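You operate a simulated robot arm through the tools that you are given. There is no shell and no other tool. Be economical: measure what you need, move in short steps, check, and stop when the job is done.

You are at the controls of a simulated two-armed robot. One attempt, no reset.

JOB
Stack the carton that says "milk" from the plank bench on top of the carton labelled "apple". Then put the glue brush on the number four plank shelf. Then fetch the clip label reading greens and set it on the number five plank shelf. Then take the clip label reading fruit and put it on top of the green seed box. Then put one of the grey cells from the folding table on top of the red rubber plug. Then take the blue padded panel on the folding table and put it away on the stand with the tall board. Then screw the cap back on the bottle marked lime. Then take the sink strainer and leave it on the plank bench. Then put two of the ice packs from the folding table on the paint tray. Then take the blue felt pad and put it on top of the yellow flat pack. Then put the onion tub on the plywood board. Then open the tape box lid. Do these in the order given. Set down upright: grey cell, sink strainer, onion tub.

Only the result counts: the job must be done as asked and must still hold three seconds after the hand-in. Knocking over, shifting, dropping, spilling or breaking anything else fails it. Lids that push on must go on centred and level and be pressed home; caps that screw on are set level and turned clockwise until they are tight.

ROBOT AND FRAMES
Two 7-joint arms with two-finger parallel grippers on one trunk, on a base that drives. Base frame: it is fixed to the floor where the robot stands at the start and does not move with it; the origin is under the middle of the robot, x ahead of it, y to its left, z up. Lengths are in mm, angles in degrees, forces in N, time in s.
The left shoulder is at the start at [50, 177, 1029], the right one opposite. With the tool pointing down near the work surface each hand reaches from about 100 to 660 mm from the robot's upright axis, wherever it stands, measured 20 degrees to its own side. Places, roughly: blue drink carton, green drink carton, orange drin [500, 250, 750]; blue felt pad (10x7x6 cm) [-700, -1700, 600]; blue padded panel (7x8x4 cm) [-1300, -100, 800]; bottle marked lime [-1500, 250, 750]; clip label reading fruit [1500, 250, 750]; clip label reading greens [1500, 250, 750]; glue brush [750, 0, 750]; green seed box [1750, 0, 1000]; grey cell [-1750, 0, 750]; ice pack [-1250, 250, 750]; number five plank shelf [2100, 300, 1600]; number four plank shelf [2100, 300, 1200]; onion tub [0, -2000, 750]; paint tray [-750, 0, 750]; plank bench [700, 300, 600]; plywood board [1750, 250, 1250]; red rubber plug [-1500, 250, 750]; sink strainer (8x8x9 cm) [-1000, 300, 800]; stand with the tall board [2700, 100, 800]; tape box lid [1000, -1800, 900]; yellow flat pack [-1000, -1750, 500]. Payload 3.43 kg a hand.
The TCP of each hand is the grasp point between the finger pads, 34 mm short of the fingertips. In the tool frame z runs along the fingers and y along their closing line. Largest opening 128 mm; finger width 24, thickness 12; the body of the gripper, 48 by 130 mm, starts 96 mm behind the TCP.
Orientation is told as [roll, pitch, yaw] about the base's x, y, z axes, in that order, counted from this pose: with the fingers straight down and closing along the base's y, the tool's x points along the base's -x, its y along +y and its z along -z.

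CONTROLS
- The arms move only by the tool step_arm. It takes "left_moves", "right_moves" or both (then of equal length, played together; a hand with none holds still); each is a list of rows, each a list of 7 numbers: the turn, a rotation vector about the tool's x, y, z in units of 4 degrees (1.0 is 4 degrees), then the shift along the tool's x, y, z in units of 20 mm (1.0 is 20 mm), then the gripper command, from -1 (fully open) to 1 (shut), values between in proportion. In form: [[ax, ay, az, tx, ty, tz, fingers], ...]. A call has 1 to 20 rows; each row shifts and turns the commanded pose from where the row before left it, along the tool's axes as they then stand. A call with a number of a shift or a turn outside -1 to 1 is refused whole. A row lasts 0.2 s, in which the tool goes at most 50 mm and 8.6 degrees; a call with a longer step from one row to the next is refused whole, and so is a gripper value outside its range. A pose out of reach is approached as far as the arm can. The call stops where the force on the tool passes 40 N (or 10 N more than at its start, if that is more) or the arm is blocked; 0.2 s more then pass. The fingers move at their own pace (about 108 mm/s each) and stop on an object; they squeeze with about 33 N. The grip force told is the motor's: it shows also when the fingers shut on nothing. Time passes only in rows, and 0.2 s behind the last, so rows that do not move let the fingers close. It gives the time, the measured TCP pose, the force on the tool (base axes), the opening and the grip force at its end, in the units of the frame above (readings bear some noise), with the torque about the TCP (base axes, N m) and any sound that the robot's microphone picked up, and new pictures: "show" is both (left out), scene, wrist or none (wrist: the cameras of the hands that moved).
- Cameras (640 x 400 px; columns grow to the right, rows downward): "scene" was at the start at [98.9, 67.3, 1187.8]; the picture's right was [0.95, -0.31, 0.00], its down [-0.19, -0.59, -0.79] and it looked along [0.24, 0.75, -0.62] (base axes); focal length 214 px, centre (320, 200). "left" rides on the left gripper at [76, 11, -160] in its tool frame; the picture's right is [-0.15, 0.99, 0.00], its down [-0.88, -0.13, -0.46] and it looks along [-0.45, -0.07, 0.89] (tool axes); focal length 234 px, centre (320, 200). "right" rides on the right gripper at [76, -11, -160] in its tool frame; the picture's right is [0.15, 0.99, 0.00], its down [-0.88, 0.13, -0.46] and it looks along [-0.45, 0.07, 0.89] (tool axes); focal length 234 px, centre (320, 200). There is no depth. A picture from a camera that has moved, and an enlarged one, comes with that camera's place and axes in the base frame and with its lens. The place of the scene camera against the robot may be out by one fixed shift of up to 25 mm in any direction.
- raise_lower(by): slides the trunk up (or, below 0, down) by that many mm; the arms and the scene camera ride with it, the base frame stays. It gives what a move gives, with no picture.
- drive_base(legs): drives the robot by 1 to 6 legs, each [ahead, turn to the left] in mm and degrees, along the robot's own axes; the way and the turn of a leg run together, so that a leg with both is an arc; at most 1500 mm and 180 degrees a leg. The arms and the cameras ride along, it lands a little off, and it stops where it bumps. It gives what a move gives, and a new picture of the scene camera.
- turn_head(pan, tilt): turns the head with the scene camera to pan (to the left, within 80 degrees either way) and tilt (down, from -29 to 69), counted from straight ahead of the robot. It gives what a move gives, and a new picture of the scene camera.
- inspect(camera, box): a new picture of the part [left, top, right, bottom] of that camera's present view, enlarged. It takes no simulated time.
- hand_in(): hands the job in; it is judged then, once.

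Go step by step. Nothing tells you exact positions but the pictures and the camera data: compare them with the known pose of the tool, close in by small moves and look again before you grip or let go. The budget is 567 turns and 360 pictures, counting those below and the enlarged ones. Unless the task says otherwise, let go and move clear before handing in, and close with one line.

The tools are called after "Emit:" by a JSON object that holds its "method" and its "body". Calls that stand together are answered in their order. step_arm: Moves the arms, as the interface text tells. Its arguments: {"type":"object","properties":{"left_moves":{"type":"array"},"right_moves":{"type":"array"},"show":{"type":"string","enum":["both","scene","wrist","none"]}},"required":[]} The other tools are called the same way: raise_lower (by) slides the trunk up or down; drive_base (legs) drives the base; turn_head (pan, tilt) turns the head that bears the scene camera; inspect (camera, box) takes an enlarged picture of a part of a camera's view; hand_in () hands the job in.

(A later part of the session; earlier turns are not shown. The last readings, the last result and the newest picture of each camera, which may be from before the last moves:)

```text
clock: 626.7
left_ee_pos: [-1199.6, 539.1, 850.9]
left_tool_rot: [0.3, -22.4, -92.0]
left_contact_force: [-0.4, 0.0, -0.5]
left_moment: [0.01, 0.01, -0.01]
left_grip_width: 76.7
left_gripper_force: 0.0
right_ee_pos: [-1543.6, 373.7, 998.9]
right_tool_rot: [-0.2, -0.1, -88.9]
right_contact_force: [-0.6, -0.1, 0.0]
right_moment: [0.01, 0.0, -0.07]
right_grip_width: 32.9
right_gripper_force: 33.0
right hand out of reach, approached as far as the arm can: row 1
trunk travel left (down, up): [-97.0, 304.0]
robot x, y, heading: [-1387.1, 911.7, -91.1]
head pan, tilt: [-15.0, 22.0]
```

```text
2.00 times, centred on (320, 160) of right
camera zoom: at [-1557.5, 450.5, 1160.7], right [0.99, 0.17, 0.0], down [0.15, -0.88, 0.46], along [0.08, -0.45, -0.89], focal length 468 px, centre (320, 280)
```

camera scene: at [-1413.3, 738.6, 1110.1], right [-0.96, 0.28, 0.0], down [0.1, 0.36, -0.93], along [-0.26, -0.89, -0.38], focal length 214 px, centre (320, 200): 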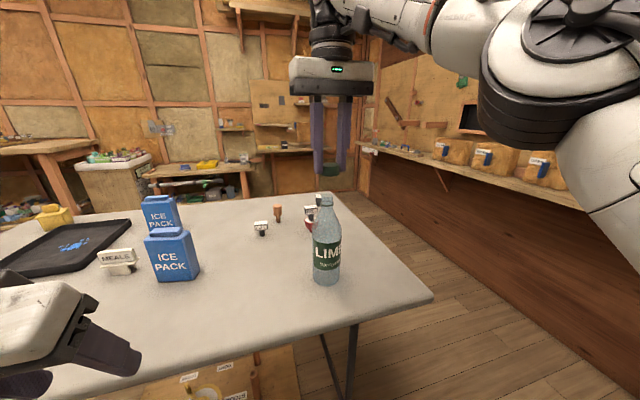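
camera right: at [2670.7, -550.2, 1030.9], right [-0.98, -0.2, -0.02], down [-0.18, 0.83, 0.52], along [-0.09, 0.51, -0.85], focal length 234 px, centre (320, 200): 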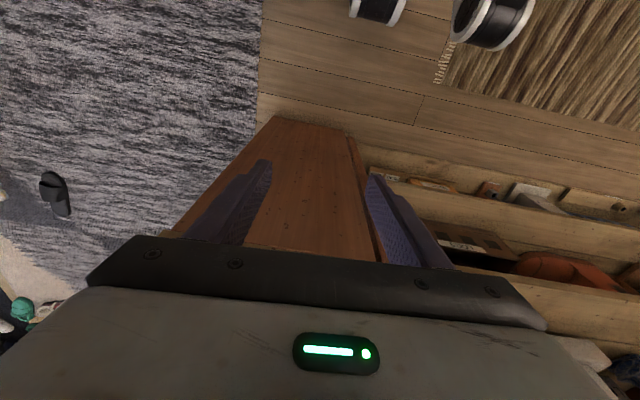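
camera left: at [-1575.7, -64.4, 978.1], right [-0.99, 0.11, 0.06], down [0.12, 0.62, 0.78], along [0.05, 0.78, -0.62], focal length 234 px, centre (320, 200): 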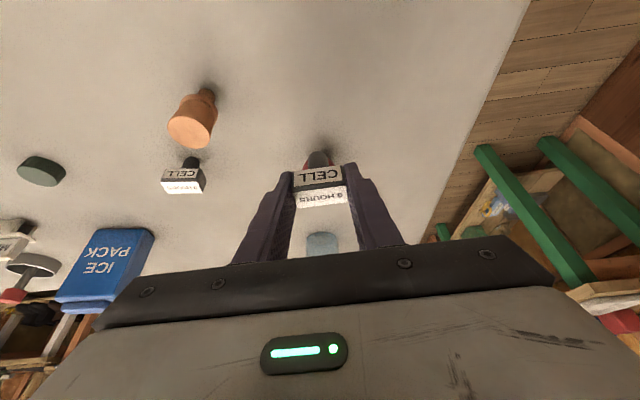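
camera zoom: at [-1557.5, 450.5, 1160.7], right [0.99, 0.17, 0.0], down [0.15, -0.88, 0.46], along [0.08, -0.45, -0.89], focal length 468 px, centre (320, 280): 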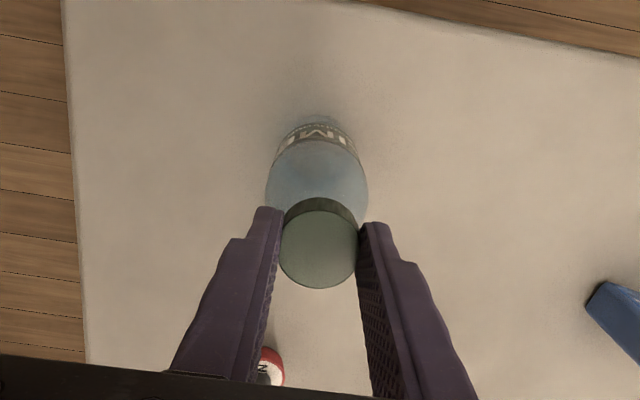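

Emit:
{"method": "step_arm", "body": {"right_moves": [[0, 0, 0, 0, 0, -1, 1], [0, 0, 0, 0, 0, -1, 1], [0, 0, 0, 0, 1, -1, 1], [0, 0, 0, 0, 1, -1, 1], [0, 0, 0, 0, 1, -1, 1], [0, 0, 0, 0, 1, 0, 1]], "show": "none"}}

Emit:
{"method": "inspect", "body": {"camera": "right", "box": [160, 60, 400, 210]}}

```text
clock: 628.1
left_ee_pos: [-1199.2, 538.4, 851.0]
left_tool_rot: [0.3, -22.4, -91.9]
left_contact_force: [0.1, 0.1, -0.8]
left_moment: [0.01, 0.01, 0.0]
left_grip_width: 76.7
left_gripper_force: 0.0
right_ee_pos: [-1485.6, 405.7, 1054.8]
right_tool_rot: [0.0, -0.2, -88.7]
right_contact_force: [-0.1, 0.2, 0.7]
right_moment: [0.02, 0.03, 0.0]
right_grip_width: 32.7
right_gripper_force: 33.2
right hand out of reach, approached as far as the arm can: row 2, 3, 4, 5, 6
trunk travel left (down, up): [-97.0, 304.0]
robot x, y, heading: [-1391.0, 914.5, -91.2]
head pan, tilt: [-15.0, 22.0]
```

```text
2.67 times, centred on (280, 135) of right
camera zoom: at [-1499.2, 483.6, 1216.1], right [0.99, 0.17, 0.0], down [0.15, -0.88, 0.46], along [0.08, -0.45, -0.89], focal length 624 px, centre (427, 373)
```

zoom: 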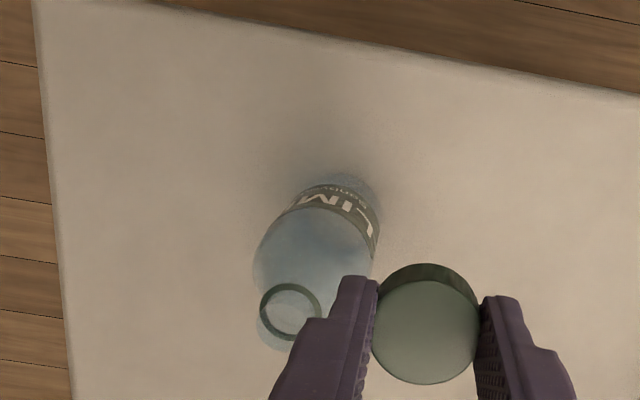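

The neck ring is confirmed at (−1544,365,939). The reach limit is from height, so I raise the trunk and move the cap over the neck.

Emit:
{"method": "raise_lower", "body": {"by": 120}}

Emit:
{"method": "step_arm", "body": {"right_moves": [[0, 0, 0, -0.46, -0.75, 0, 1], [0, 0, 0, -0.46, -0.75, 0, 1], [0, 0, 0, -0.46, -0.75, 0, 1], [0, 0, 0, -0.46, -0.75, 0, 1], [0, 0, 0, 0, 0, 1, 1], [0, 0, 0, 0, 0, 1, 1], [0, 0, 0, 0, 0, 1, 1], [0, 0, 0, 0, 0, 1, 1], [0, 0, 0, 0, 0, 1, 1], [0, 0, 0, 0, 0, 1, 1], [0, 0, 0, 0, 0, 1, 1], [0, 0, 0, 0, 0, 1, 1]], "show": "none"}}

```text
clock: 629.6
left_ee_pos: [-1199.6, 536.9, 970.7]
left_tool_rot: [0.2, -22.4, -92.0]
left_contact_force: [0.4, -0.7, -0.3]
left_moment: [0.01, 0.02, -0.06]
left_grip_width: 76.5
left_gripper_force: 0.1
right_ee_pos: [-1486.0, 406.8, 1175.8]
right_tool_rot: [-0.1, -0.2, -88.6]
right_contact_force: [-0.6, 0.1, 0.3]
right_moment: [0.01, -0.01, -0.01]
right_grip_width: 32.7
right_gripper_force: 32.6
trunk travel left (down, up): [-217.0, 184.0]
robot x, y, heading: [-1389.6, 910.9, -91.7]
head pan, tilt: [-15.0, 22.0]
```

```text
clock: 632.2
left_ee_pos: [-1199.8, 539.4, 970.9]
left_tool_rot: [0.3, -22.4, -92.0]
left_contact_force: [0.1, 0.2, -0.1]
left_moment: [0.0, -0.01, 0.0]
left_grip_width: 76.7
left_gripper_force: 0.0
right_ee_pos: [-1549.2, 379.5, 1003.9]
right_tool_rot: [0.0, -0.3, -88.8]
right_contact_force: [-0.3, -0.3, -0.3]
right_moment: [0.0, 0.0, 0.01]
right_grip_width: 32.8
right_gripper_force: 32.4
right hand out of reach, approached as far as the arm can: row 1, 2, 3, 4
trunk travel left (down, up): [-217.0, 184.0]
robot x, y, heading: [-1384.2, 913.2, -91.3]
head pan, tilt: [-15.0, 22.0]
```

Emit:
{"method": "step_arm", "body": {"right_moves": [[0, 0, 0, -0.61, 0.2, 0, 1], [0, 0, 0, 0, 0, 0, 1]], "show": "none"}}

Emit:
{"method": "inspect", "body": {"camera": "scene", "box": [270, 140, 390, 260]}}

```text
clock: 632.8
left_ee_pos: [-1199.0, 538.5, 971.2]
left_tool_rot: [0.3, -22.3, -91.9]
left_contact_force: [-0.1, 0.2, -0.7]
left_moment: [0.0, -0.02, 0.02]
left_grip_width: 76.9
left_gripper_force: 0.0
right_ee_pos: [-1544.6, 368.0, 1003.8]
right_tool_rot: [-0.1, -0.2, -88.7]
right_contact_force: [0.1, 0.7, -0.1]
right_moment: [0.0, -0.01, 0.0]
right_grip_width: 32.7
right_gripper_force: 32.7
trunk travel left (down, up): [-217.0, 184.0]
robot x, y, heading: [-1389.9, 912.2, -91.3]
head pan, tilt: [-15.0, 22.0]
```

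```text
3.33 times, centred on (330, 200) of scene
camera zoom: at [-1413.3, 738.8, 1230.2], right [-0.96, 0.28, 0.0], down [0.1, 0.36, -0.93], along [-0.26, -0.89, -0.37], focal length 715 px, centre (287, 200)
```

zoom: 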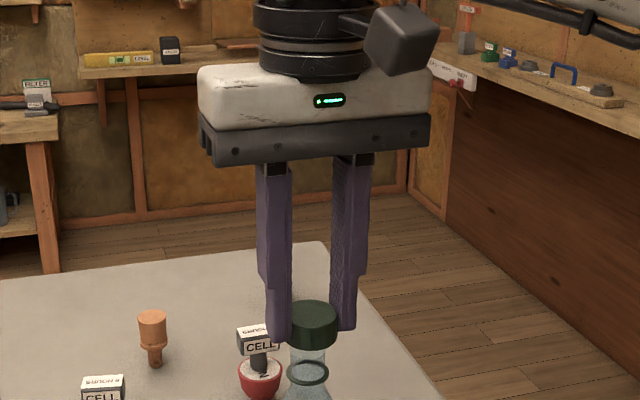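

Emit:
{"method": "step_arm", "body": {"right_moves": [[0, 0, 0, -0.05, 0.07, 0.3, 1], [0, 0, 0, 0, 0, 0, 1]], "show": "none"}}

Emit:
{"method": "step_arm", "body": {"right_moves": [[0, 0, 0, 0, 0, 0.25, 1], [0, 0, 0, 0, 0, 0, 1]], "show": "none"}}

Emit:
{"method": "step_arm", "body": {"right_moves": [[0, 0, 0, 0, 0, 0.2, 1], [0, 0, 0, 0, 0, 0, 1]], "show": "none"}}

Emit:
{"method": "step_arm", "body": {"right_moves": [[0, 0, 0, 0, 0, 0.2, 1], [0, 0, 0, 0, 0, 0, 1]], "show": "none"}}

```text
clock: 633.4
left_ee_pos: [-1199.0, 538.5, 971.1]
left_tool_rot: [0.3, -22.5, -91.9]
left_contact_force: [-0.3, -0.3, -0.1]
left_moment: [0.05, -0.04, -0.03]
left_grip_width: 76.8
left_gripper_force: 0.0
right_ee_pos: [-1543.8, 366.5, 997.9]
right_tool_rot: [-0.1, -0.1, -88.8]
right_contact_force: [0.2, 0.3, 0.0]
right_moment: [-0.01, -0.02, -0.03]
right_grip_width: 32.8
right_gripper_force: 32.9
trunk travel left (down, up): [-217.0, 184.0]
robot x, y, heading: [-1384.4, 915.9, -91.5]
head pan, tilt: [-15.0, 22.0]
```

```text
clock: 634.0
left_ee_pos: [-1200.1, 538.9, 971.0]
left_tool_rot: [0.3, -22.4, -91.9]
left_contact_force: [-0.2, 0.4, 0.1]
left_moment: [0.02, -0.02, -0.01]
left_grip_width: 76.9
left_gripper_force: 0.0
right_ee_pos: [-1543.2, 365.6, 992.2]
right_tool_rot: [0.0, -0.4, -88.7]
right_contact_force: [0.7, -0.4, 0.4]
right_moment: [0.04, -0.02, 0.0]
right_grip_width: 32.5
right_gripper_force: 33.0
trunk travel left (down, up): [-217.0, 184.0]
robot x, y, heading: [-1386.7, 912.4, -91.1]
head pan, tilt: [-15.0, 22.0]
```

```text
clock: 634.6
left_ee_pos: [-1199.2, 540.3, 972.1]
left_tool_rot: [0.2, -22.3, -92.0]
left_contact_force: [-0.6, 0.0, 0.1]
left_moment: [0.03, 0.0, 0.0]
left_grip_width: 77.0
left_gripper_force: 0.1
right_ee_pos: [-1543.2, 367.7, 989.7]
right_tool_rot: [0.2, -0.5, -88.6]
right_contact_force: [-0.4, -0.1, 8.8]
right_moment: [-0.12, 0.05, 0.02]
right_grip_width: 32.5
right_gripper_force: 32.9
trunk travel left (down, up): [-217.0, 184.0]
robot x, y, heading: [-1388.0, 912.5, -91.3]
head pan, tilt: [-15.0, 22.0]
```

```text
clock: 635.2
left_ee_pos: [-1198.5, 540.0, 973.0]
left_tool_rot: [0.1, -22.5, -91.9]
left_contact_force: [-0.1, -0.4, 1.0]
left_moment: [-0.01, 0.0, -0.01]
left_grip_width: 76.7
left_gripper_force: 0.2
right_ee_pos: [-1543.1, 367.7, 987.2]
right_tool_rot: [0.1, -0.7, -88.7]
right_contact_force: [-1.9, -1.5, 29.7]
right_moment: [-0.43, 0.2, -0.02]
right_grip_width: 32.4
right_gripper_force: 32.5
trunk travel left (down, up): [-217.0, 184.0]
robot x, y, heading: [-1387.9, 911.6, -91.5]
head pan, tilt: [-15.0, 22.0]
```

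Contact, but the moment shows the mouth lies further to −y. I lift slightly, shift 5 mm in −y and try again.

Emit:
{"method": "step_arm", "body": {"right_moves": [[0, 0, 0, 0, 0, -0.4, 1], [0, 0, 0, -0.3, -0.05, 0, 1], [0, 0, 0, 0, 0, 0, 1]], "show": "none"}}

Emit:
{"method": "step_arm", "body": {"right_moves": [[0, 0, 0, 0, 0, 0.3, 1], [0, 0, 0, 0, 0, 0, 1]], "show": "none"}}

Emit:
{"method": "step_arm", "body": {"right_moves": [[0, 0, 0, 0, 0, 0.15, 1], [0, 0, 0, 0, 0, 0, 1]], "show": "none"}}

Emit:
{"method": "inspect", "body": {"camera": "scene", "box": [290, 210, 370, 280]}}

```text
clock: 636.0
left_ee_pos: [-1199.8, 538.5, 971.7]
left_tool_rot: [0.3, -22.4, -91.9]
left_contact_force: [-0.4, -0.2, 0.2]
left_moment: [-0.01, -0.03, 0.01]
left_grip_width: 76.6
left_gripper_force: 0.0
right_ee_pos: [-1544.8, 360.9, 991.2]
right_tool_rot: [0.0, 0.0, -88.8]
right_contact_force: [-0.1, -0.6, -0.7]
right_moment: [0.02, 0.01, -0.02]
right_grip_width: 32.6
right_gripper_force: 32.6
trunk travel left (down, up): [-217.0, 184.0]
robot x, y, heading: [-1390.4, 916.0, -91.1]
head pan, tilt: [-15.0, 22.0]
```

```text
clock: 636.6
left_ee_pos: [-1200.1, 539.1, 971.9]
left_tool_rot: [0.4, -22.4, -91.9]
left_contact_force: [0.3, 0.3, -0.1]
left_moment: [0.02, -0.01, 0.0]
left_grip_width: 76.9
left_gripper_force: 0.2
right_ee_pos: [-1543.6, 362.3, 986.1]
right_tool_rot: [-0.1, -0.1, -88.7]
right_contact_force: [0.2, -0.4, -0.2]
right_moment: [-0.01, -0.02, 0.02]
right_grip_width: 32.7
right_gripper_force: 33.3
trunk travel left (down, up): [-217.0, 184.0]
robot x, y, heading: [-1391.1, 910.9, -91.3]
head pan, tilt: [-15.0, 22.0]
```

```text
clock: 637.2
left_ee_pos: [-1199.8, 539.7, 971.9]
left_tool_rot: [0.3, -22.4, -91.9]
left_contact_force: [-0.2, -0.3, 0.5]
left_moment: [-0.03, 0.0, 0.03]
left_grip_width: 76.8
left_gripper_force: 0.0
right_ee_pos: [-1542.9, 360.2, 983.2]
right_tool_rot: [0.0, -0.2, -88.7]
right_contact_force: [1.1, -0.6, -0.3]
right_moment: [-0.03, 0.03, 0.02]
right_grip_width: 32.4
right_gripper_force: 32.9
trunk travel left (down, up): [-217.0, 184.0]
robot x, y, heading: [-1386.0, 916.4, -91.3]
head pan, tilt: [-15.0, 22.0]
```

```text
5.71 times, centred on (330, 245) of scene
camera zoom: at [-1413.3, 738.8, 1230.2], right [-0.96, 0.28, 0.0], down [0.1, 0.36, -0.93], along [-0.26, -0.89, -0.37], focal length 1226 px, centre (263, -57)
```

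zoom: 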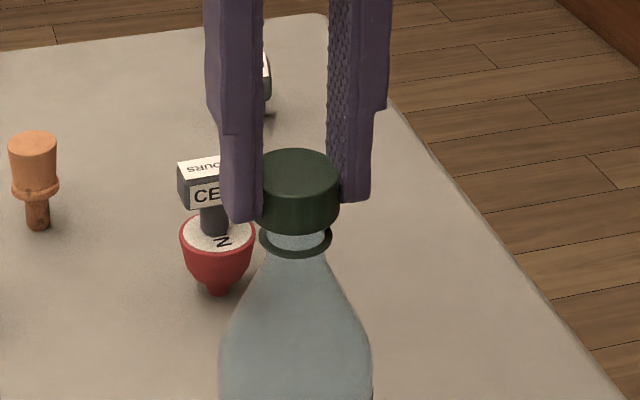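

The cap now slips over the neck. I lower to contact, then turn clockwise.

Emit:
{"method": "step_arm", "body": {"right_moves": [[0, 0, 0, 0, 0, 0.15, 1], [0, 0, 0, 0, 0, 0, 1]], "show": "none"}}

Emit:
{"method": "step_arm", "body": {"right_moves": [[0, 0, 0, 0, 0, 0.15, 1], [0, 0, 0, 0, 0, 0, 1]], "show": "none"}}

Emit:
{"method": "step_arm", "body": {"right_moves": [[0, 0, 0, 0, 0, 0.15, 1], [0, 0, 0, 0, 0, 0, 1]], "show": "none"}}

```text
clock: 637.8
left_ee_pos: [-1199.1, 538.8, 972.4]
left_tool_rot: [0.2, -22.5, -91.9]
left_contact_force: [0.0, -0.8, -0.2]
left_moment: [-0.01, 0.0, 0.0]
left_grip_width: 76.8
left_gripper_force: 0.1
right_ee_pos: [-1542.2, 360.3, 979.9]
right_tool_rot: [0.0, -0.1, -88.7]
right_contact_force: [-0.7, -0.1, 0.5]
right_moment: [0.0, -0.02, 0.01]
right_grip_width: 32.9
right_gripper_force: 32.8
trunk travel left (down, up): [-217.0, 184.0]
robot x, y, heading: [-1388.7, 910.3, -91.3]
head pan, tilt: [-15.0, 22.0]
```

```text
clock: 638.4
left_ee_pos: [-1200.0, 539.7, 970.9]
left_tool_rot: [0.3, -22.4, -91.9]
left_contact_force: [-0.1, 0.6, 0.2]
left_moment: [0.01, -0.01, 0.02]
left_grip_width: 77.1
left_gripper_force: 0.0
right_ee_pos: [-1541.8, 361.5, 978.0]
right_tool_rot: [0.1, -0.4, -88.9]
right_contact_force: [-0.6, -0.5, 8.6]
right_moment: [-0.02, 0.04, -0.01]
right_grip_width: 32.8
right_gripper_force: 33.4
trunk travel left (down, up): [-217.0, 184.0]
robot x, y, heading: [-1386.3, 910.5, -91.4]
head pan, tilt: [-15.0, 22.0]
```

```text
clock: 639.0
left_ee_pos: [-1199.2, 540.3, 972.2]
left_tool_rot: [0.2, -22.5, -91.9]
left_contact_force: [0.1, 0.5, 0.6]
left_moment: [-0.01, 0.0, -0.05]
left_grip_width: 76.9
left_gripper_force: 0.0
right_ee_pos: [-1543.5, 362.6, 977.1]
right_tool_rot: [0.1, -0.6, -88.8]
right_contact_force: [-0.9, -1.4, 24.5]
right_moment: [-0.11, 0.03, 0.0]
right_grip_width: 32.7
right_gripper_force: 33.0
trunk travel left (down, up): [-217.0, 184.0]
robot x, y, heading: [-1387.3, 912.3, -91.1]
head pan, tilt: [-15.0, 22.0]
```

Emit:
{"method": "step_arm", "body": {"right_moves": [[0, 0, 1, 0, 0, 0.005, 1], [0, 0, 1, 0, 0, 0.005, 1], [0, 0, 1, 0, 0, 0.005, 1], [0, 0, 1, 0, 0, 0.005, 1], [0, 0, 1, 0, 0, 0.005, 1], [0, 0, 1, 0, 0, 0.005, 1], [0, 0, 1, 0, 0, 0.005, 1], [0, 0, 1, 0, 0, 0.005, 1], [0, 0, 1, 0, 0, 0.005, 1], [0, 0, 1, 0, 0, 0.005, 1], [0, 0, 1, 0, 0, 0.005, 1], [0, 0, 1, 0, 0, 0.005, 1], [0, 0, 1, 0, 0, 0.005, 1], [0, 0, 1, 0, 0, 0.005, 1], [0, 0, 1, 0, 0, 0.005, 1], [0, 0, 1, 0, 0, 0.005, 1], [0, 0, 1, 0, 0, 0.005, 1], [0, 0, 1, 0, 0, 0.005, 1], [0, 0, 1, 0, 0, 0.005, 1], [0, 0, 1, 0, 0, 0.005, 1]], "show": "none"}}

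Emit:
{"method": "step_arm", "body": {"right_moves": [[0, 0, 1, 0, 0, 0.005, 1], [0, 0, 1, 0, 0, 0.005, 1], [0, 0, 1, 0, 0, 0.005, 1], [0, 0, 1, 0, 0, 0.005, 1], [0, 0, 1, 0, 0, 0.005, 1], [0, 0, 1, 0, 0, 0.005, 1], [0, 0, 1, 0, 0, 0.005, 1], [0, 0, 1, 0, 0, 0.005, 1], [0, 0, 1, 0, 0, 0.005, 1], [0, 0, 1, 0, 0, 0.005, 1], [0, 0, 1, 0, 0, 0.005, 1], [0, 0, 1, 0, 0, 0.005, 1], [0, 0, 1, 0, 0, 0.005, 1], [0, 0, 1, 0, 0, 0.005, 1], [0, 0, 1, 0, 0, 0.005, 1], [0, 0, 1, 0, 0, 0.005, 1], [0, 0, 1, 0, 0, 0.005, 1], [0, 0, 1, 0, 0, 0.005, 1], [0, 0, 1, 0, 0, 0.005, 1], [0, 0, 1, 0, 0, 0.005, 1]], "show": "none"}}

```text
clock: 643.2
left_ee_pos: [-1199.1, 541.5, 971.9]
left_tool_rot: [0.3, -22.4, -91.9]
left_contact_force: [-0.7, 0.4, -0.1]
left_moment: [0.0, -0.04, 0.01]
left_grip_width: 76.9
left_gripper_force: 0.1
right_ee_pos: [-1542.6, 361.8, 976.1]
right_tool_rot: [0.5, -0.1, -168.8]
right_contact_force: [-0.5, -3.3, 24.4]
right_moment: [-0.2, 0.02, -0.01]
right_grip_width: 32.6
right_gripper_force: 32.9
trunk travel left (down, up): [-217.0, 184.0]
robot x, y, heading: [-1388.5, 912.6, -91.2]
head pan, tilt: [-15.0, 22.0]
```

```text
clock: 647.4
left_ee_pos: [-1199.4, 538.9, 972.8]
left_tool_rot: [0.2, -22.5, -91.9]
left_contact_force: [-0.2, 0.3, -0.7]
left_moment: [-0.01, 0.0, -0.03]
left_grip_width: 76.7
left_gripper_force: 0.0
right_ee_pos: [-1542.2, 361.9, 973.9]
right_tool_rot: [0.1, 0.6, 111.3]
right_contact_force: [-2.2, -1.8, 24.6]
right_moment: [-0.03, 0.28, -0.01]
right_grip_width: 33.2
right_gripper_force: 32.8
trunk travel left (down, up): [-217.0, 184.0]
robot x, y, heading: [-1388.3, 912.9, -91.1]
head pan, tilt: [-15.0, 22.0]
```

Emit:
{"method": "step_arm", "body": {"right_moves": [[0, 0, 1, 0, 0, 0.005, 1], [0, 0, 1, 0, 0, 0.005, 1], [0, 0, 1, 0, 0, 0.005, 1], [0, 0, 1, 0, 0, 0.005, 1], [0, 0, 1, 0, 0, 0.005, 1], [0, 0, 1, 0, 0, 0.005, 1], [0, 0, 1, 0, 0, 0.005, 1], [0, 0, 1, 0, 0, 0.005, 1], [0, 0, 1, 0, 0, 0.005, 1], [0, 0, 1, 0, 0, 0.005, 1], [0, 0, 1, 0, 0, 0.005, 1], [0, 0, 1, 0, 0, 0.005, 1], [0, 0, 1, 0, 0, 0.005, 1], [0, 0, 1, 0, 0, 0.005, 1], [0, 0, 1, 0, 0, 0.005, 1]], "show": "none"}}

```text
clock: 650.6
left_ee_pos: [-1198.9, 541.3, 972.2]
left_tool_rot: [0.2, -22.4, -91.9]
left_contact_force: [0.1, 0.7, -0.4]
left_moment: [0.0, 0.02, 0.01]
left_grip_width: 76.8
left_gripper_force: 0.0
right_ee_pos: [-1542.8, 362.4, 970.8]
right_tool_rot: [-0.5, 0.4, 51.2]
right_contact_force: [-3.2, -0.6, 26.8]
right_moment: [0.15, 0.23, -0.02]
right_grip_width: 33.1
right_gripper_force: 33.1
trunk travel left (down, up): [-217.0, 184.0]
robot x, y, heading: [-1387.6, 911.1, -91.6]
head pan, tilt: [-15.0, 22.0]
```

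Emit:
{"method": "step_arm", "body": {"right_moves": [[0, 0, 1, 0, 0, 0.005, 1], [0, 0, 1, 0, 0, 0.005, 1], [0, 0, 1, 0, 0, 0.005, 1], [0, 0, 1, 0, 0, 0.005, 1], [0, 0, 1, 0, 0, 0.005, 1], [0, 0, 1, 0, 0, 0.005, 1], [0, 0, 1, 0, 0, 0.005, 1], [0, 0, 1, 0, 0, 0.005, 1], [0, 0, 1, 0, 0, 0.005, 1], [0, 0, 1, 0, 0, 0.005, 1]], "show": "none"}}

```text
clock: 652.8
left_ee_pos: [-1199.2, 539.8, 972.3]
left_tool_rot: [0.2, -22.5, -91.9]
left_contact_force: [0.2, -0.2, 0.4]
left_moment: [-0.02, 0.0, 0.0]
left_grip_width: 76.9
left_gripper_force: 0.1
right_ee_pos: [-1541.7, 361.3, 970.0]
right_tool_rot: [-0.4, 0.1, 11.1]
right_contact_force: [-2.0, 1.6, 24.1]
right_moment: [0.15, 0.19, -0.04]
right_grip_width: 32.9
right_gripper_force: 32.9
trunk travel left (down, up): [-217.0, 184.0]
robot x, y, heading: [-1393.0, 912.9, -91.2]
head pan, tilt: [-15.0, 22.0]
```

Emit:
{"method": "step_arm", "body": {"right_moves": [[0, 0, 1, 0, 0, 0.005, 1], [0, 0, 1, 0, 0, 0.005, 1], [0, 0, 1, 0, 0, 0.005, 1], [0, 0, 1, 0, 0, 0.005, 1], [0, 0, 1, 0, 0, 0.005, 1], [0, 0, 1, 0, 0, 0.005, 1], [0, 0, 1, 0, 0, 0.005, 1], [0, 0, 1, 0, 0, 0.005, 1], [0, 0, 1, 0, 0, 0.005, 1], [0, 0, 1, 0, 0, 0.005, 1], [0, 0, 1, 0, 0, 0.005, 1], [0, 0, 1, 0, 0, 0.005, 1], [0, 0, 1, 0, 0, 0.005, 1], [0, 0, 1, 0, 0, 0.005, 1], [0, 0, 1, 0, 0, 0.005, 1]], "show": "none"}}

Emit:
{"method": "inspect", "body": {"camera": "scene", "box": [290, 210, 370, 280]}}

```text
clock: 656.0
left_ee_pos: [-1198.3, 540.4, 972.6]
left_tool_rot: [0.3, -22.6, -91.9]
left_contact_force: [-0.4, -0.6, -0.6]
left_moment: [0.01, -0.02, 0.02]
left_grip_width: 77.0
left_gripper_force: 0.1
right_ee_pos: [-1532.3, 365.5, 968.2]
right_tool_rot: [-0.1, 0.0, -43.8]
right_contact_force: [-2.3, -2.1, 34.9]
right_moment: [-0.28, -0.06, 0.01]
right_grip_width: 33.4
right_gripper_force: 33.2
right hand out of reach, approached as far as the arm can: row 13, 14
trunk travel left (down, up): [-217.0, 184.0]
robot x, y, heading: [-1383.1, 910.4, -91.2]
head pan, tilt: [-15.0, 22.0]
```

```text
5.71 times, centred on (330, 245) of scene
camera zoom: at [-1412.6, 741.6, 1230.8], right [-0.96, 0.28, 0.0], down [0.1, 0.36, -0.93], along [-0.26, -0.89, -0.37], focal length 1226 px, centre (263, -57)
```

zoom: 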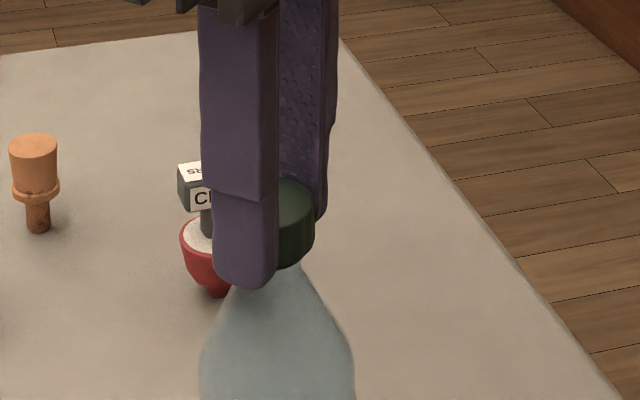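

The arm hit its limit at about 310° and dragged the bottle a little; I bring it back, release, and re-grip for more turning.

Emit:
{"method": "step_arm", "body": {"right_moves": [[0, 0, 0, 0.12, -0.24, -0.03, 1], [0, 0, 0, 0.12, -0.23, 0, 1], [0, 0, 0, 0, 0, 0, 1]], "show": "none"}}

Emit:
{"method": "inspect", "body": {"camera": "scene", "box": [280, 200, 380, 300]}}

```text
clock: 656.8
left_ee_pos: [-1198.8, 540.5, 971.7]
left_tool_rot: [0.2, -22.4, -91.9]
left_contact_force: [-0.1, -0.2, -0.3]
left_moment: [0.0, -0.03, -0.04]
left_grip_width: 77.0
left_gripper_force: 0.1
right_ee_pos: [-1542.6, 362.5, 966.7]
right_tool_rot: [0.0, 0.5, -43.7]
right_contact_force: [2.6, -0.2, 24.5]
right_moment: [-0.38, -0.62, -0.02]
right_grip_width: 32.9
right_gripper_force: 33.2
trunk travel left (down, up): [-217.0, 184.0]
robot x, y, heading: [-1390.2, 911.6, -91.2]
head pan, tilt: [-15.0, 22.0]
```

```text
4.00 times, centred on (330, 250) of scene
camera zoom: at [-1412.4, 740.9, 1230.5], right [-0.96, 0.28, 0.0], down [0.1, 0.36, -0.93], along [-0.26, -0.89, -0.37], focal length 858 px, centre (280, 0)
```

zoom: 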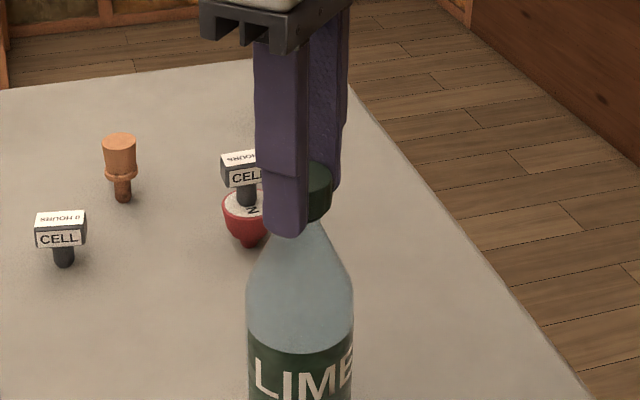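

Emit:
{"method": "step_arm", "body": {"right_moves": [[0, 0, 0, 0, 0, -0.03, 0.4], [0, 0, 0, 0, 0, 0, 0.1], [0, 0, 0, 0, 0, 0, 0], [0, 0, 0, 0, 0, -1, 0], [0, 0, 0, 0, 0, -1, 0], [0, 0, -1, 0, 0, -0.5, 0], [0, 0, -1, 0, 0, 0, 0], [0, 0, -1, 0, 0, 0, 0], [0, 0, -1, 0, 0, 0, 0], [0, 0, -1, 0, 0, 0, 0], [0, 0, -1, 0, 0, 0, 0], [0, 0, -1, 0, 0, 0, 0], [0, 0, -1, 0, 0, 0, 0], [0, 0, -1, 0, 0, 0, 0], [0, 0, -1, 0, 0, 0, 0], [0, 0, -1, 0, 0, 0, 0], [0, 0, -1, 0, 0, 0, 0], [0, 0, -1, 0, 0, 0, 0], [0, 0, -1, 0, 0, 0, 0], [0, 0, -1, 0, 0, 0, 0]], "show": "none"}}

Emit:
{"method": "step_arm", "body": {"right_moves": [[0, 0, -1, 0, 0, 0, 0], [0, 0, -1, 0, 0, 0, 0], [0, 0, -1, 0, 0, 0, 0], [0, 0, -1, 0, 0, 0, 0], [0, 0, -1, 0, 0, 0, 0], [0, 0, -1, 0, 0, 0, 0], [0, 0, -1, 0, 0, 0, 0], [0, 0, -1, 0, 0, 0, 0], [0, 0, -1, 0, 0, 0, 0], [0, 0, -1, 0, 0, 0, 0], [0, 0, -1, 0, 0, 0, 0], [0, 0, -1, 0, 0, 0, 0], [0, 0, -1, 0, 0, 0, 0], [0, 0, -1, 0, 0, 0, 0], [0, 0, -1, 0, 0, 0, 0], [0, 0, -1, 0, 0, 0, 0], [0, 0, -1, 0, 0, 0, 0], [0, 0, -1, 0, 0, 0, 0], [0, 0, -1, 0, 0, 0, 0], [0, 0, -1, 0, 0, 0, 0]], "show": "none"}}

Emit:
{"method": "step_arm", "body": {"right_moves": [[0, 0, -1, 0, 0, 0, 0], [0, 0, -1, 0, 0, 0, 0], [0, 0, -1, 0, 0, 0, 0], [0, 0, -1, 0, 0, 0, 0], [0, 0, -1, 0, 0, 0, 0], [0, 0, -1, 0, 0, 0, 0], [0, 0, -1, 0, 0, 0, 0], [0, 0, -1, 0, 0, 0, 0], [0, 0, -1, 0, 0, 0, 0], [0, 0, -1, 0, 0, 0, 0], [0, 0, -1, 0, 0, 0, 0], [0, 0, -1, 0, 0, 0, 0], [0, 0, -1, 0, 0, 0, 0], [0, 0, -1, 0, 0, 0, 0], [0, 0, -1, 0, 0, 0, 0], [0, 0, -1, 0, 0, 0, 0], [0, 0, -1, 0, 0, 0, 0], [0, 0, -1, 0, 0, 0, 0], [0, 0, -1, 0, 0, 0, 0], [0, 0, -1, 0, 0, 0, 0]], "show": "none"}}

Emit:
{"method": "inspect", "body": {"camera": "scene", "box": [280, 180, 380, 300]}}

```text
clock: 661.0
left_ee_pos: [-1199.8, 539.1, 971.5]
left_tool_rot: [0.2, -22.3, -91.9]
left_contact_force: [-0.4, -0.4, 0.1]
left_moment: [0.02, -0.01, -0.01]
left_grip_width: 76.7
left_gripper_force: 0.1
right_ee_pos: [-1544.6, 360.2, 1013.7]
right_tool_rot: [0.6, 0.2, 16.2]
right_contact_force: [0.7, 0.1, -0.4]
right_moment: [0.0, 0.02, 0.02]
right_grip_width: 64.1
right_gripper_force: 0.1
trunk travel left (down, up): [-217.0, 184.0]
robot x, y, heading: [-1387.1, 912.9, -91.2]
head pan, tilt: [-15.0, 22.0]
```

```text
clock: 665.2
left_ee_pos: [-1199.5, 538.9, 971.5]
left_tool_rot: [0.3, -22.4, -91.9]
left_contact_force: [0.4, 0.2, 0.8]
left_moment: [0.0, -0.01, -0.03]
left_grip_width: 77.0
left_gripper_force: 0.1
right_ee_pos: [-1543.4, 360.6, 1013.7]
right_tool_rot: [0.4, -0.7, 96.2]
right_contact_force: [-0.1, 0.3, -1.2]
right_moment: [0.01, -0.01, 0.01]
right_grip_width: 64.3
right_gripper_force: 0.1
trunk travel left (down, up): [-217.0, 184.0]
robot x, y, heading: [-1384.2, 909.5, -91.5]
head pan, tilt: [-15.0, 22.0]
```

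```text
clock: 669.4
left_ee_pos: [-1200.2, 539.7, 971.7]
left_tool_rot: [0.3, -22.3, -91.8]
left_contact_force: [1.2, -0.5, -0.4]
left_moment: [0.02, 0.01, -0.01]
left_grip_width: 76.8
left_gripper_force: 0.0
right_ee_pos: [-1542.5, 360.1, 1014.3]
right_tool_rot: [-0.5, -0.4, 176.2]
right_contact_force: [0.1, -0.1, -1.0]
right_moment: [-0.01, 0.0, -0.04]
right_grip_width: 63.9
right_gripper_force: 0.0
trunk travel left (down, up): [-217.0, 184.0]
robot x, y, heading: [-1388.6, 911.3, -91.3]
head pan, tilt: [-15.0, 22.0]
```

```text
3.33 times, centred on (330, 240) of scene
camera zoom: at [-1413.3, 738.8, 1230.2], right [-0.96, 0.28, 0.0], down [0.1, 0.36, -0.93], along [-0.26, -0.89, -0.37], focal length 715 px, centre (287, 67)
```

zoom: 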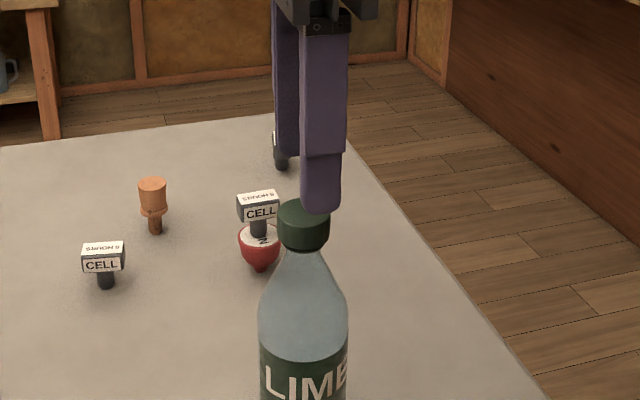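

Emit:
{"method": "step_arm", "body": {"right_moves": [[0, 0, 0, 0, -0.1, 0.8, 0], [0, 0, 0, 0, 0, 0.8, 0], [0, 0, 0, 0, 0, 0.7, 0], [0, 0, 0, 0, 0, 0, 0.4], [0, 0, 0, 0, 0, 0, 0.8], [0, 0, 0, 0, 0, 0, 1], [0, 0, 0, 0, 0, 0, 1], [0, 0, 1, 0, 0, 0.003, 1], [0, 0, 1, 0, 0, 0.003, 1], [0, 0, 1, 0, 0, 0.003, 1], [0, 0, 1, 0, 0, 0.003, 1], [0, 0, 1, 0, 0, 0.003, 1], [0, 0, 1, 0, 0, 0.003, 1], [0, 0, 1, 0, 0, 0.003, 1], [0, 0, 1, 0, 0, 0.003, 1], [0, 0, 1, 0, 0, 0.003, 1], [0, 0, 1, 0, 0, 0.003, 1]], "show": "none"}}

Emit:
{"method": "step_arm", "body": {"right_moves": [[0, 0, 1, 0, 0, 0.003, 1], [0, 0, 1, 0, 0, 0.003, 1], [0, 0, 1, 0, 0, 0.003, 1], [0, 0, 1, 0, 0, 0.003, 1], [0, 0, 1, 0, 0, 0.003, 1], [0, 0, 1, 0, 0, 0.003, 1], [0, 0, 1, 0, 0, 0.003, 1], [0, 0, 1, 0, 0, 0.003, 1], [0, 0, 1, 0, 0, 0.003, 1], [0, 0, 1, 0, 0, 0.003, 1], [0, 0, 1, 0, 0, 0.003, 1], [0, 0, 1, 0, 0, 0.003, 1], [0, 0, 1, 0, 0, 0.003, 1], [0, 0, 1, 0, 0, 0.003, 1], [0, 0, 1, 0, 0, 0.003, 1], [0, 0, 1, 0, 0, 0.003, 1], [0, 0, 1, 0, 0, 0.003, 1], [0, 0, 1, 0, 0, 0.003, 1]], "show": "none"}}

```text
clock: 673.0
left_ee_pos: [-1200.2, 539.7, 971.4]
left_tool_rot: [0.3, -22.4, -92.0]
left_contact_force: [-0.2, -0.1, -0.1]
left_moment: [0.01, 0.01, 0.02]
left_grip_width: 76.6
left_gripper_force: 0.1
right_ee_pos: [-1543.7, 363.5, 967.3]
right_tool_rot: [-0.1, -0.6, 136.0]
right_contact_force: [0.2, -0.7, 1.8]
right_moment: [-0.04, -0.04, -0.01]
right_grip_width: 33.1
right_gripper_force: 32.9
trunk travel left (down, up): [-217.0, 184.0]
robot x, y, heading: [-1388.3, 911.7, -91.2]
head pan, tilt: [-15.0, 22.0]
```

```text
clock: 676.8
left_ee_pos: [-1199.3, 539.0, 971.6]
left_tool_rot: [0.3, -22.4, -91.8]
left_contact_force: [0.1, 0.4, -0.5]
left_moment: [0.01, 0.01, 0.03]
left_grip_width: 76.5
left_gripper_force: 0.1
right_ee_pos: [-1542.6, 362.8, 966.8]
right_tool_rot: [0.6, -0.3, 64.1]
right_contact_force: [-0.1, 1.3, 7.7]
right_moment: [0.1, -0.07, -0.03]
right_grip_width: 32.9
right_gripper_force: 32.5
trunk travel left (down, up): [-217.0, 184.0]
robot x, y, heading: [-1392.3, 911.9, -91.1]
head pan, tilt: [-15.0, 22.0]
```

Emit:
{"method": "step_arm", "body": {"right_moves": [[0, 0, 1, 0, 0, 0.003, 1], [0, 0, 1, 0, 0, 0.003, 1], [0, 0, 1, 0, 0, 0.003, 1], [0, 0, 1, 0, 0, 0.003, 1], [0, 0, 1, 0, 0, 0.003, 1], [0, 0, 1, 0, 0, 0.003, 1], [0, 0, 1, 0, 0, 0.003, 1], [0, 0, 1, 0, 0, 0.003, 1], [0, 0, 1, 0, 0, 0.003, 1], [0, 0, 1, 0, 0, 0.003, 1], [0, 0, 1, 0, 0, 0.003, 1], [0, 0, 1, 0, 0, 0.003, 1], [0, 0, 1, 0, 0, 0.003, 1], [0, 0, 1, 0, 0, 0.003, 1], [0, 0, 1, 0, 0, 0.003, 1], [0, 0, 1, 0, 0, 0.003, 1], [0, 0, 1, 0, 0, 0.003, 1], [0, 0, 1, 0, 0, 0.003, 1]], "show": "none"}}

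Emit:
{"method": "inspect", "body": {"camera": "scene", "box": [300, 210, 360, 270]}}

```text
clock: 680.6
left_ee_pos: [-1199.0, 539.6, 971.2]
left_tool_rot: [0.2, -22.5, -91.8]
left_contact_force: [0.8, -0.2, 0.1]
left_moment: [-0.01, -0.03, 0.01]
left_grip_width: 76.7
left_gripper_force: 0.0
right_ee_pos: [-1542.0, 364.3, 965.5]
right_tool_rot: [0.4, 0.3, -8.0]
right_contact_force: [-1.2, 2.7, 21.1]
right_moment: [0.33, -0.07, 0.13]
right_grip_width: 33.3
right_gripper_force: 32.9
trunk travel left (down, up): [-217.0, 184.0]
robot x, y, heading: [-1387.8, 913.9, -91.4]
head pan, tilt: [-15.0, 22.0]
```

```text
6.67 times, centred on (330, 240) of scene
camera zoom: at [-1412.9, 740.7, 1230.6], right [-0.96, 0.28, 0.0], down [0.1, 0.36, -0.93], along [-0.26, -0.89, -0.37], focal length 1430 px, centre (253, -67)
```

zoom: 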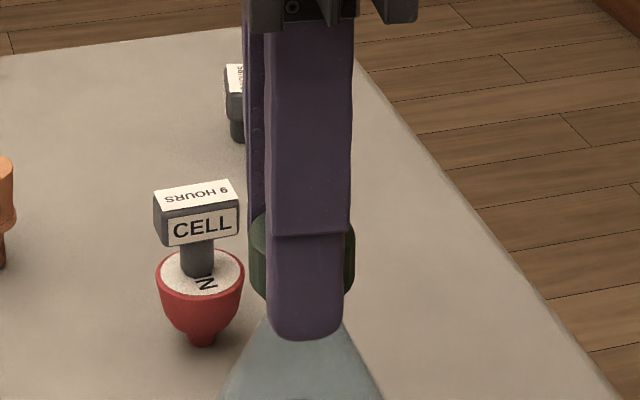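

Emit:
{"method": "step_arm", "body": {"right_moves": [[0, 0, 1, 0, 0, 0, 1], [0, 0, 1, 0, 0, 0, 1], [0, 0, 1, 0, 0, 0, 1], [0, 0, 1, 0, 0, 0, 1]], "show": "none"}}

```text
clock: 681.6
left_ee_pos: [-1197.5, 540.5, 972.6]
left_tool_rot: [0.3, -22.5, -91.9]
left_contact_force: [-0.1, -0.2, -0.9]
left_moment: [0.0, 0.01, -0.04]
left_grip_width: 76.8
left_gripper_force: 0.0
right_ee_pos: [-1542.9, 364.6, 965.3]
right_tool_rot: [0.2, 0.5, -23.9]
right_contact_force: [2.2, 0.6, 18.9]
right_moment: [-0.06, -0.44, 0.15]
right_grip_width: 33.2
right_gripper_force: 33.3
trunk travel left (down, up): [-217.0, 184.0]
robot x, y, heading: [-1389.7, 912.7, -91.3]
head pan, tilt: [-15.0, 22.0]
```

Emit:
{"method": "step_arm", "body": {"right_moves": [[0, 0, 0, 0, 0, -0.03, 0.4], [0, 0, 0, 0, 0, 0, 0.1], [0, 0, 0, 0, 0, 0, 0], [0, 0, 0, 0, 0, -1, 0], [0, 0, 0, 0, 0, -1, 0], [0, 0, -1, 0, 0, -0.3, 0], [0, 0, -1, 0, 0, 0, 0], [0, 0, -1, 0, 0, 0, 0], [0, 0, -1, 0, 0, 0, 0], [0, 0, -1, 0, 0, 0, 0], [0, 0, -1, 0, 0, 0, 0], [0, 0, -1, 0, 0, 0, 0], [0, 0, -1, 0, 0, 0, 0], [0, 0, -1, 0, 0, 0, 0], [0, 0, -1, 0, 0, 0, 0], [0, 0, -1, 0, 0, 0, 0], [0, 0, -1, 0, 0, 0, 0], [0, 0, -1, 0, 0, 0, 0], [0, 0, -1, 0, 0, 0, 0], [0, 0, -1, 0, 0, 0, 0]], "show": "none"}}

Emit:
{"method": "step_arm", "body": {"right_moves": [[0, 0, -1, 0, 0, 0, 0], [0, 0, -1, 0, 0, 0, 0], [0, 0, -1, 0, 0, 0, 0], [0, 0, -1, 0, 0, 0, 0], [0, 0, -1, 0, 0, 0, 0], [0, 0, -1, 0, 0, 0, 0], [0, 0, -1, 0, 0, 0, 0], [0, 0, -1, 0, 0, 0, 0], [0, 0, -1, 0, 0, 0, 0], [0, 0, -1, 0, 0, 0, 0], [0, 0, 0, 0, 0, 0.8, 0], [0, 0, 0, 0, 0, 0.8, 0], [0, 0, 0, 0, 0, 0.7, 0], [0, 0, 0, 0, 0, 0, 0.4], [0, 0, 0, 0, 0, 0, 0.8], [0, 0, 0, 0, 0, 0, 1], [0, 0, 0, 0, 0, 0, 1]], "show": "none"}}

Emit:
{"method": "step_arm", "body": {"right_moves": [[0, 0, 1, 0, 0, 0, 1], [0, 0, 1, 0, 0, 0, 1], [0, 0, 1, 0, 0, 0, 1], [0, 0, 1, 0, 0, 0, 1], [0, 0, 1, 0, 0, 0, 1], [0, 0, 1, 0, 0, 0, 1], [0, 0, 1, 0, 0, 0, 1], [0, 0, 1, 0, 0, 0, 1]], "show": "none"}}

Emit:
{"method": "step_arm", "body": {"right_moves": [[0, 0, 1, 0, 0, 0, 1], [0, 0, 1, 0, 0, 0, 1], [0, 0, 1, 0, 0, 0, 1], [0, 0, 1, 0, 0, 0, 1], [0, 0, 1, 0, 0, 0, 1], [0, 0, 1, 0, 0, 0, 1], [0, 0, 1, 0, 0, 0, 1], [0, 0, 1, 0, 0, 0, 1]], "show": "none"}}

```text
clock: 685.8
left_ee_pos: [-1200.0, 539.2, 971.6]
left_tool_rot: [0.4, -22.3, -91.8]
left_contact_force: [-0.8, -0.1, -0.1]
left_moment: [0.01, 0.02, -0.04]
left_grip_width: 76.7
left_gripper_force: 0.1
right_ee_pos: [-1543.5, 362.5, 1009.9]
right_tool_rot: [0.7, 0.0, 36.2]
right_contact_force: [-1.4, 0.0, 0.4]
right_moment: [-0.01, 0.02, -0.02]
right_grip_width: 64.1
right_gripper_force: 0.0
trunk travel left (down, up): [-217.0, 184.0]
robot x, y, heading: [-1391.2, 913.6, -91.4]
head pan, tilt: [-15.0, 22.0]
```

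```text
clock: 689.4
left_ee_pos: [-1199.7, 538.7, 971.9]
left_tool_rot: [0.3, -22.5, -91.9]
left_contact_force: [-0.2, 0.4, 0.1]
left_moment: [0.01, 0.02, -0.02]
left_grip_width: 76.9
left_gripper_force: 0.2
right_ee_pos: [-1544.2, 363.3, 966.2]
right_tool_rot: [0.5, -0.5, 76.1]
right_contact_force: [-0.8, 0.0, -0.1]
right_moment: [-0.02, 0.02, 0.0]
right_grip_width: 33.0
right_gripper_force: 33.3
trunk travel left (down, up): [-217.0, 184.0]
robot x, y, heading: [-1388.0, 911.6, -90.9]
head pan, tilt: [-15.0, 22.0]
```

```text
clock: 691.2
left_ee_pos: [-1200.1, 538.5, 970.9]
left_tool_rot: [0.4, -22.4, -91.9]
left_contact_force: [-0.3, -0.2, -0.4]
left_moment: [0.02, 0.01, -0.01]
left_grip_width: 76.8
left_gripper_force: 0.0
right_ee_pos: [-1543.2, 362.6, 964.4]
right_tool_rot: [0.6, -0.2, 44.1]
right_contact_force: [-0.7, 0.1, 2.1]
right_moment: [0.13, -0.16, 0.03]
right_grip_width: 32.6
right_gripper_force: 32.6
trunk travel left (down, up): [-217.0, 184.0]
robot x, y, heading: [-1386.9, 909.5, -91.2]
head pan, tilt: [-15.0, 22.0]
```

```text
clock: 693.0
left_ee_pos: [-1199.8, 539.6, 970.3]
left_tool_rot: [0.3, -22.4, -92.0]
left_contact_force: [0.0, 0.4, 1.5]
left_moment: [0.02, 0.02, -0.01]
left_grip_width: 76.8
left_gripper_force: 0.2
right_ee_pos: [-1543.0, 363.5, 964.7]
right_tool_rot: [0.5, 0.2, 12.2]
right_contact_force: [0.4, 0.1, 3.0]
right_moment: [0.04, -0.23, 0.04]
right_grip_width: 32.9
right_gripper_force: 32.5
trunk travel left (down, up): [-217.0, 184.0]
robot x, y, heading: [-1386.2, 911.8, -91.3]
head pan, tilt: [-15.0, 22.0]
```

Emit:
{"method": "inspect", "body": {"camera": "scene", "box": [280, 200, 380, 300]}}

```text
4.00 times, centred on (330, 250) of scene
camera zoom: at [-1413.2, 739.1, 1230.3], right [-0.96, 0.28, 0.0], down [0.1, 0.36, -0.93], along [-0.26, -0.89, -0.37], focal length 858 px, centre (280, 0)
```

zoom: 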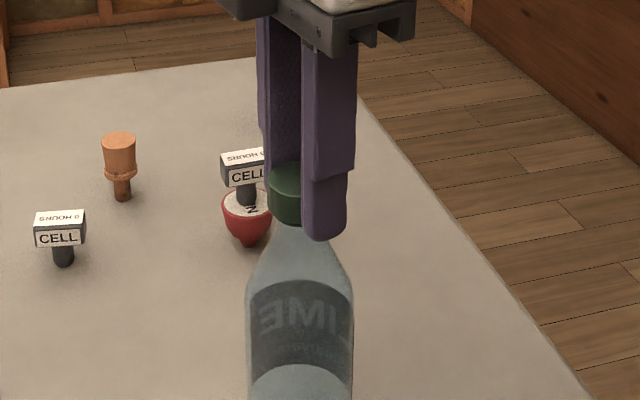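

The bottle now turns along with the cap, so it is at least snug. I press down and turn a bit more to make it tight.

Emit:
{"method": "step_arm", "body": {"right_moves": [[0, 0, 0, 0, 0, 0.12, 1], [0, 0, 1, 0, 0, 0.0, 1], [0, 0, 1, 0, 0, 0, 1], [0, 0, 1, 0, 0, 0, 1], [0, 0, 1, 0, 0, 0, 1], [0, 0, 1, 0, 0, 0, 1], [0, 0, 1, 0, 0, 0, 1]], "show": "none"}}

```text
clock: 694.6
left_ee_pos: [-1199.8, 539.9, 972.9]
left_tool_rot: [0.2, -22.4, -92.0]
left_contact_force: [-0.5, -0.1, 0.9]
left_moment: [-0.03, -0.02, 0.01]
left_grip_width: 76.8
left_gripper_force: 0.1
right_ee_pos: [-1543.3, 364.4, 962.9]
right_tool_rot: [0.3, 0.5, -12.0]
right_contact_force: [2.0, -0.5, 16.6]
right_moment: [-0.1, -0.36, 0.1]
right_grip_width: 32.8
right_gripper_force: 33.0
trunk travel left (down, up): [-217.0, 184.0]
robot x, y, heading: [-1387.4, 909.3, -91.5]
head pan, tilt: [-15.0, 22.0]
```

The cap is tight. I release, lift off, and unwind the right wrist.

Emit:
{"method": "step_arm", "body": {"right_moves": [[0, 0, 0, 0, 0, -0.12, 1], [0, 0, 0, 0, 0, 0, 0.4], [0, 0, 0, 0, 0, 0, 0], [0, 0, 0, 0, 0, 0, 0], [0, 0, 0, 0, 0, -1, 0], [0, 0, 0, 0, 0, -1, 0], [0, 0, 0, 0, 0, -1, 0], [0, 0, -1, 0, 0, -1, 0], [0, 0, -1, 0, 0, 0, 0], [0, 0, -1, 0, 0, 0, 0], [0, 0, -1, 0, 0, 0, 0], [0, 0, -1, 0, 0, 0, 0], [0, 0, -1, 0, 0, 0, 0], [0, 0, -1, 0, 0, 0, 0], [0, 0, -1, 0, 0, 0, 0], [0, 0, -1, 0, 0, 0, 0], [0, 0, -1, 0, 0, 0, 0], [0, 0, -1, 0, 0, 0, 0], [0, 0, -1, 0, 0, 0, 0], [0, 0, -1, 0, 0, 0, 0]], "show": "none"}}

Emit:
{"method": "drive_base", "body": {"legs": [[-150, 0], [0, 91], [200, 0], [0, -91]]}}

```text
clock: 698.8
left_ee_pos: [-1198.7, 538.4, 971.0]
left_tool_rot: [0.4, -22.4, -91.9]
left_contact_force: [0.0, -0.1, -0.3]
left_moment: [0.01, -0.03, 0.0]
left_grip_width: 76.8
left_gripper_force: 0.1
right_ee_pos: [-1543.2, 362.2, 1044.1]
right_tool_rot: [0.7, -0.2, 40.2]
right_contact_force: [0.2, 0.4, -0.3]
right_moment: [0.01, 0.02, -0.03]
right_grip_width: 64.3
right_gripper_force: 0.2
trunk travel left (down, up): [-217.0, 184.0]
robot x, y, heading: [-1389.2, 910.6, -91.3]
head pan, tilt: [-15.0, 22.0]
```

```text
clock: 709.1
left_ee_pos: [-1004.2, 678.7, 971.7]
left_tool_rot: [0.3, -22.4, -93.2]
left_contact_force: [0.8, -0.4, -0.1]
left_moment: [-0.04, -0.02, 0.0]
left_grip_width: 76.7
left_gripper_force: 0.0
right_ee_pos: [-1350.6, 510.2, 1045.1]
right_tool_rot: [0.7, -0.1, 38.9]
right_contact_force: [-0.7, -0.5, 0.4]
right_moment: [0.01, 0.0, -0.01]
right_grip_width: 64.0
right_gripper_force: 0.0
trunk travel left (down, up): [-217.0, 184.0]
robot x, y, heading: [-1183.5, 1058.7, -92.3]
head pan, tilt: [-15.0, 22.0]
camera scene: at [-1212.6, 883.9, 1230.2], right [-0.95, 0.3, 0.0], down [0.11, 0.36, -0.93], along [-0.28, -0.88, -0.37], focal length 214 px, centre (320, 200)
```

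scene: 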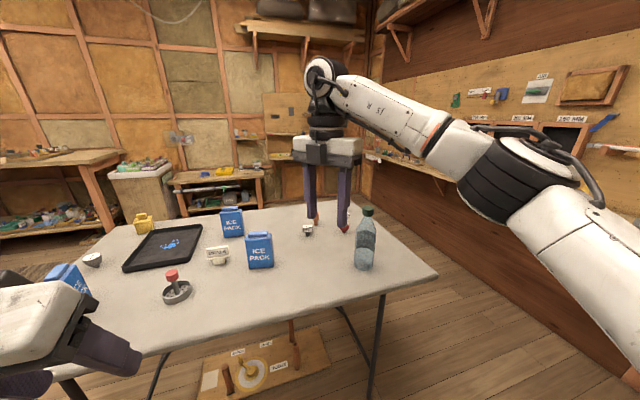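

Emit:
{"method": "drive_base", "body": {"legs": [[215, 0]]}}

Emit:
{"method": "inspect", "body": {"camera": "left", "box": [220, 60, 460, 210]}}

```text
clock: 710.7
left_ee_pos: [-1011.2, 466.4, 971.2]
left_tool_rot: [0.1, -22.4, -93.0]
left_contact_force: [-0.7, 0.9, -0.3]
left_moment: [0.0, -0.05, -0.03]
left_grip_width: 76.8
left_gripper_force: 0.1
right_ee_pos: [-1358.0, 297.5, 1043.0]
right_tool_rot: [0.7, -0.1, 39.0]
right_contact_force: [0.3, 0.9, -0.4]
right_moment: [0.05, 0.03, 0.01]
right_grip_width: 64.0
right_gripper_force: 0.1
trunk travel left (down, up): [-217.0, 184.0]
robot x, y, heading: [-1194.8, 840.7, -92.2]
head pan, tilt: [-15.0, 22.0]
camera scene: at [-1221.0, 670.8, 1230.1], right [-0.95, 0.3, 0.0], down [0.11, 0.36, -0.93], along [-0.28, -0.88, -0.38], focal length 214 px, centre (320, 200)
```

scene: 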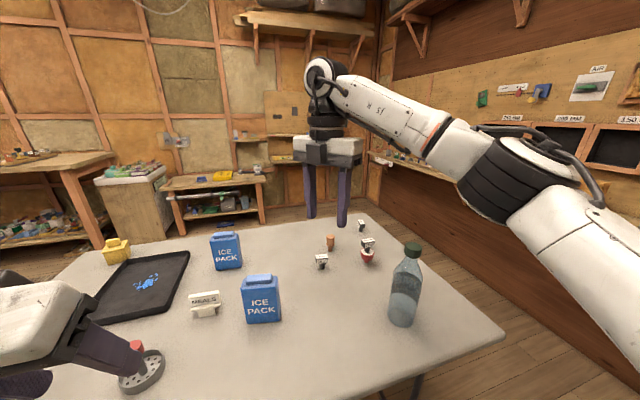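

```text
2.67 times, centred on (340, 135) of left
camera zoom: at [-992.7, 596.9, 1090.6], right [0.98, -0.19, 0.06], down [-0.17, -0.63, 0.76], along [-0.1, -0.75, -0.65], focal length 624 px, centre (267, 373)
```

zoom: 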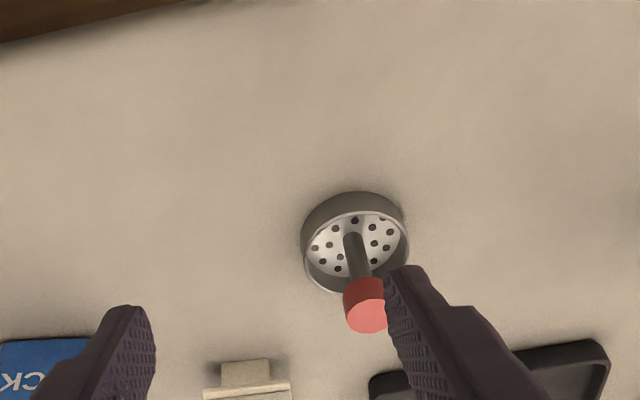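

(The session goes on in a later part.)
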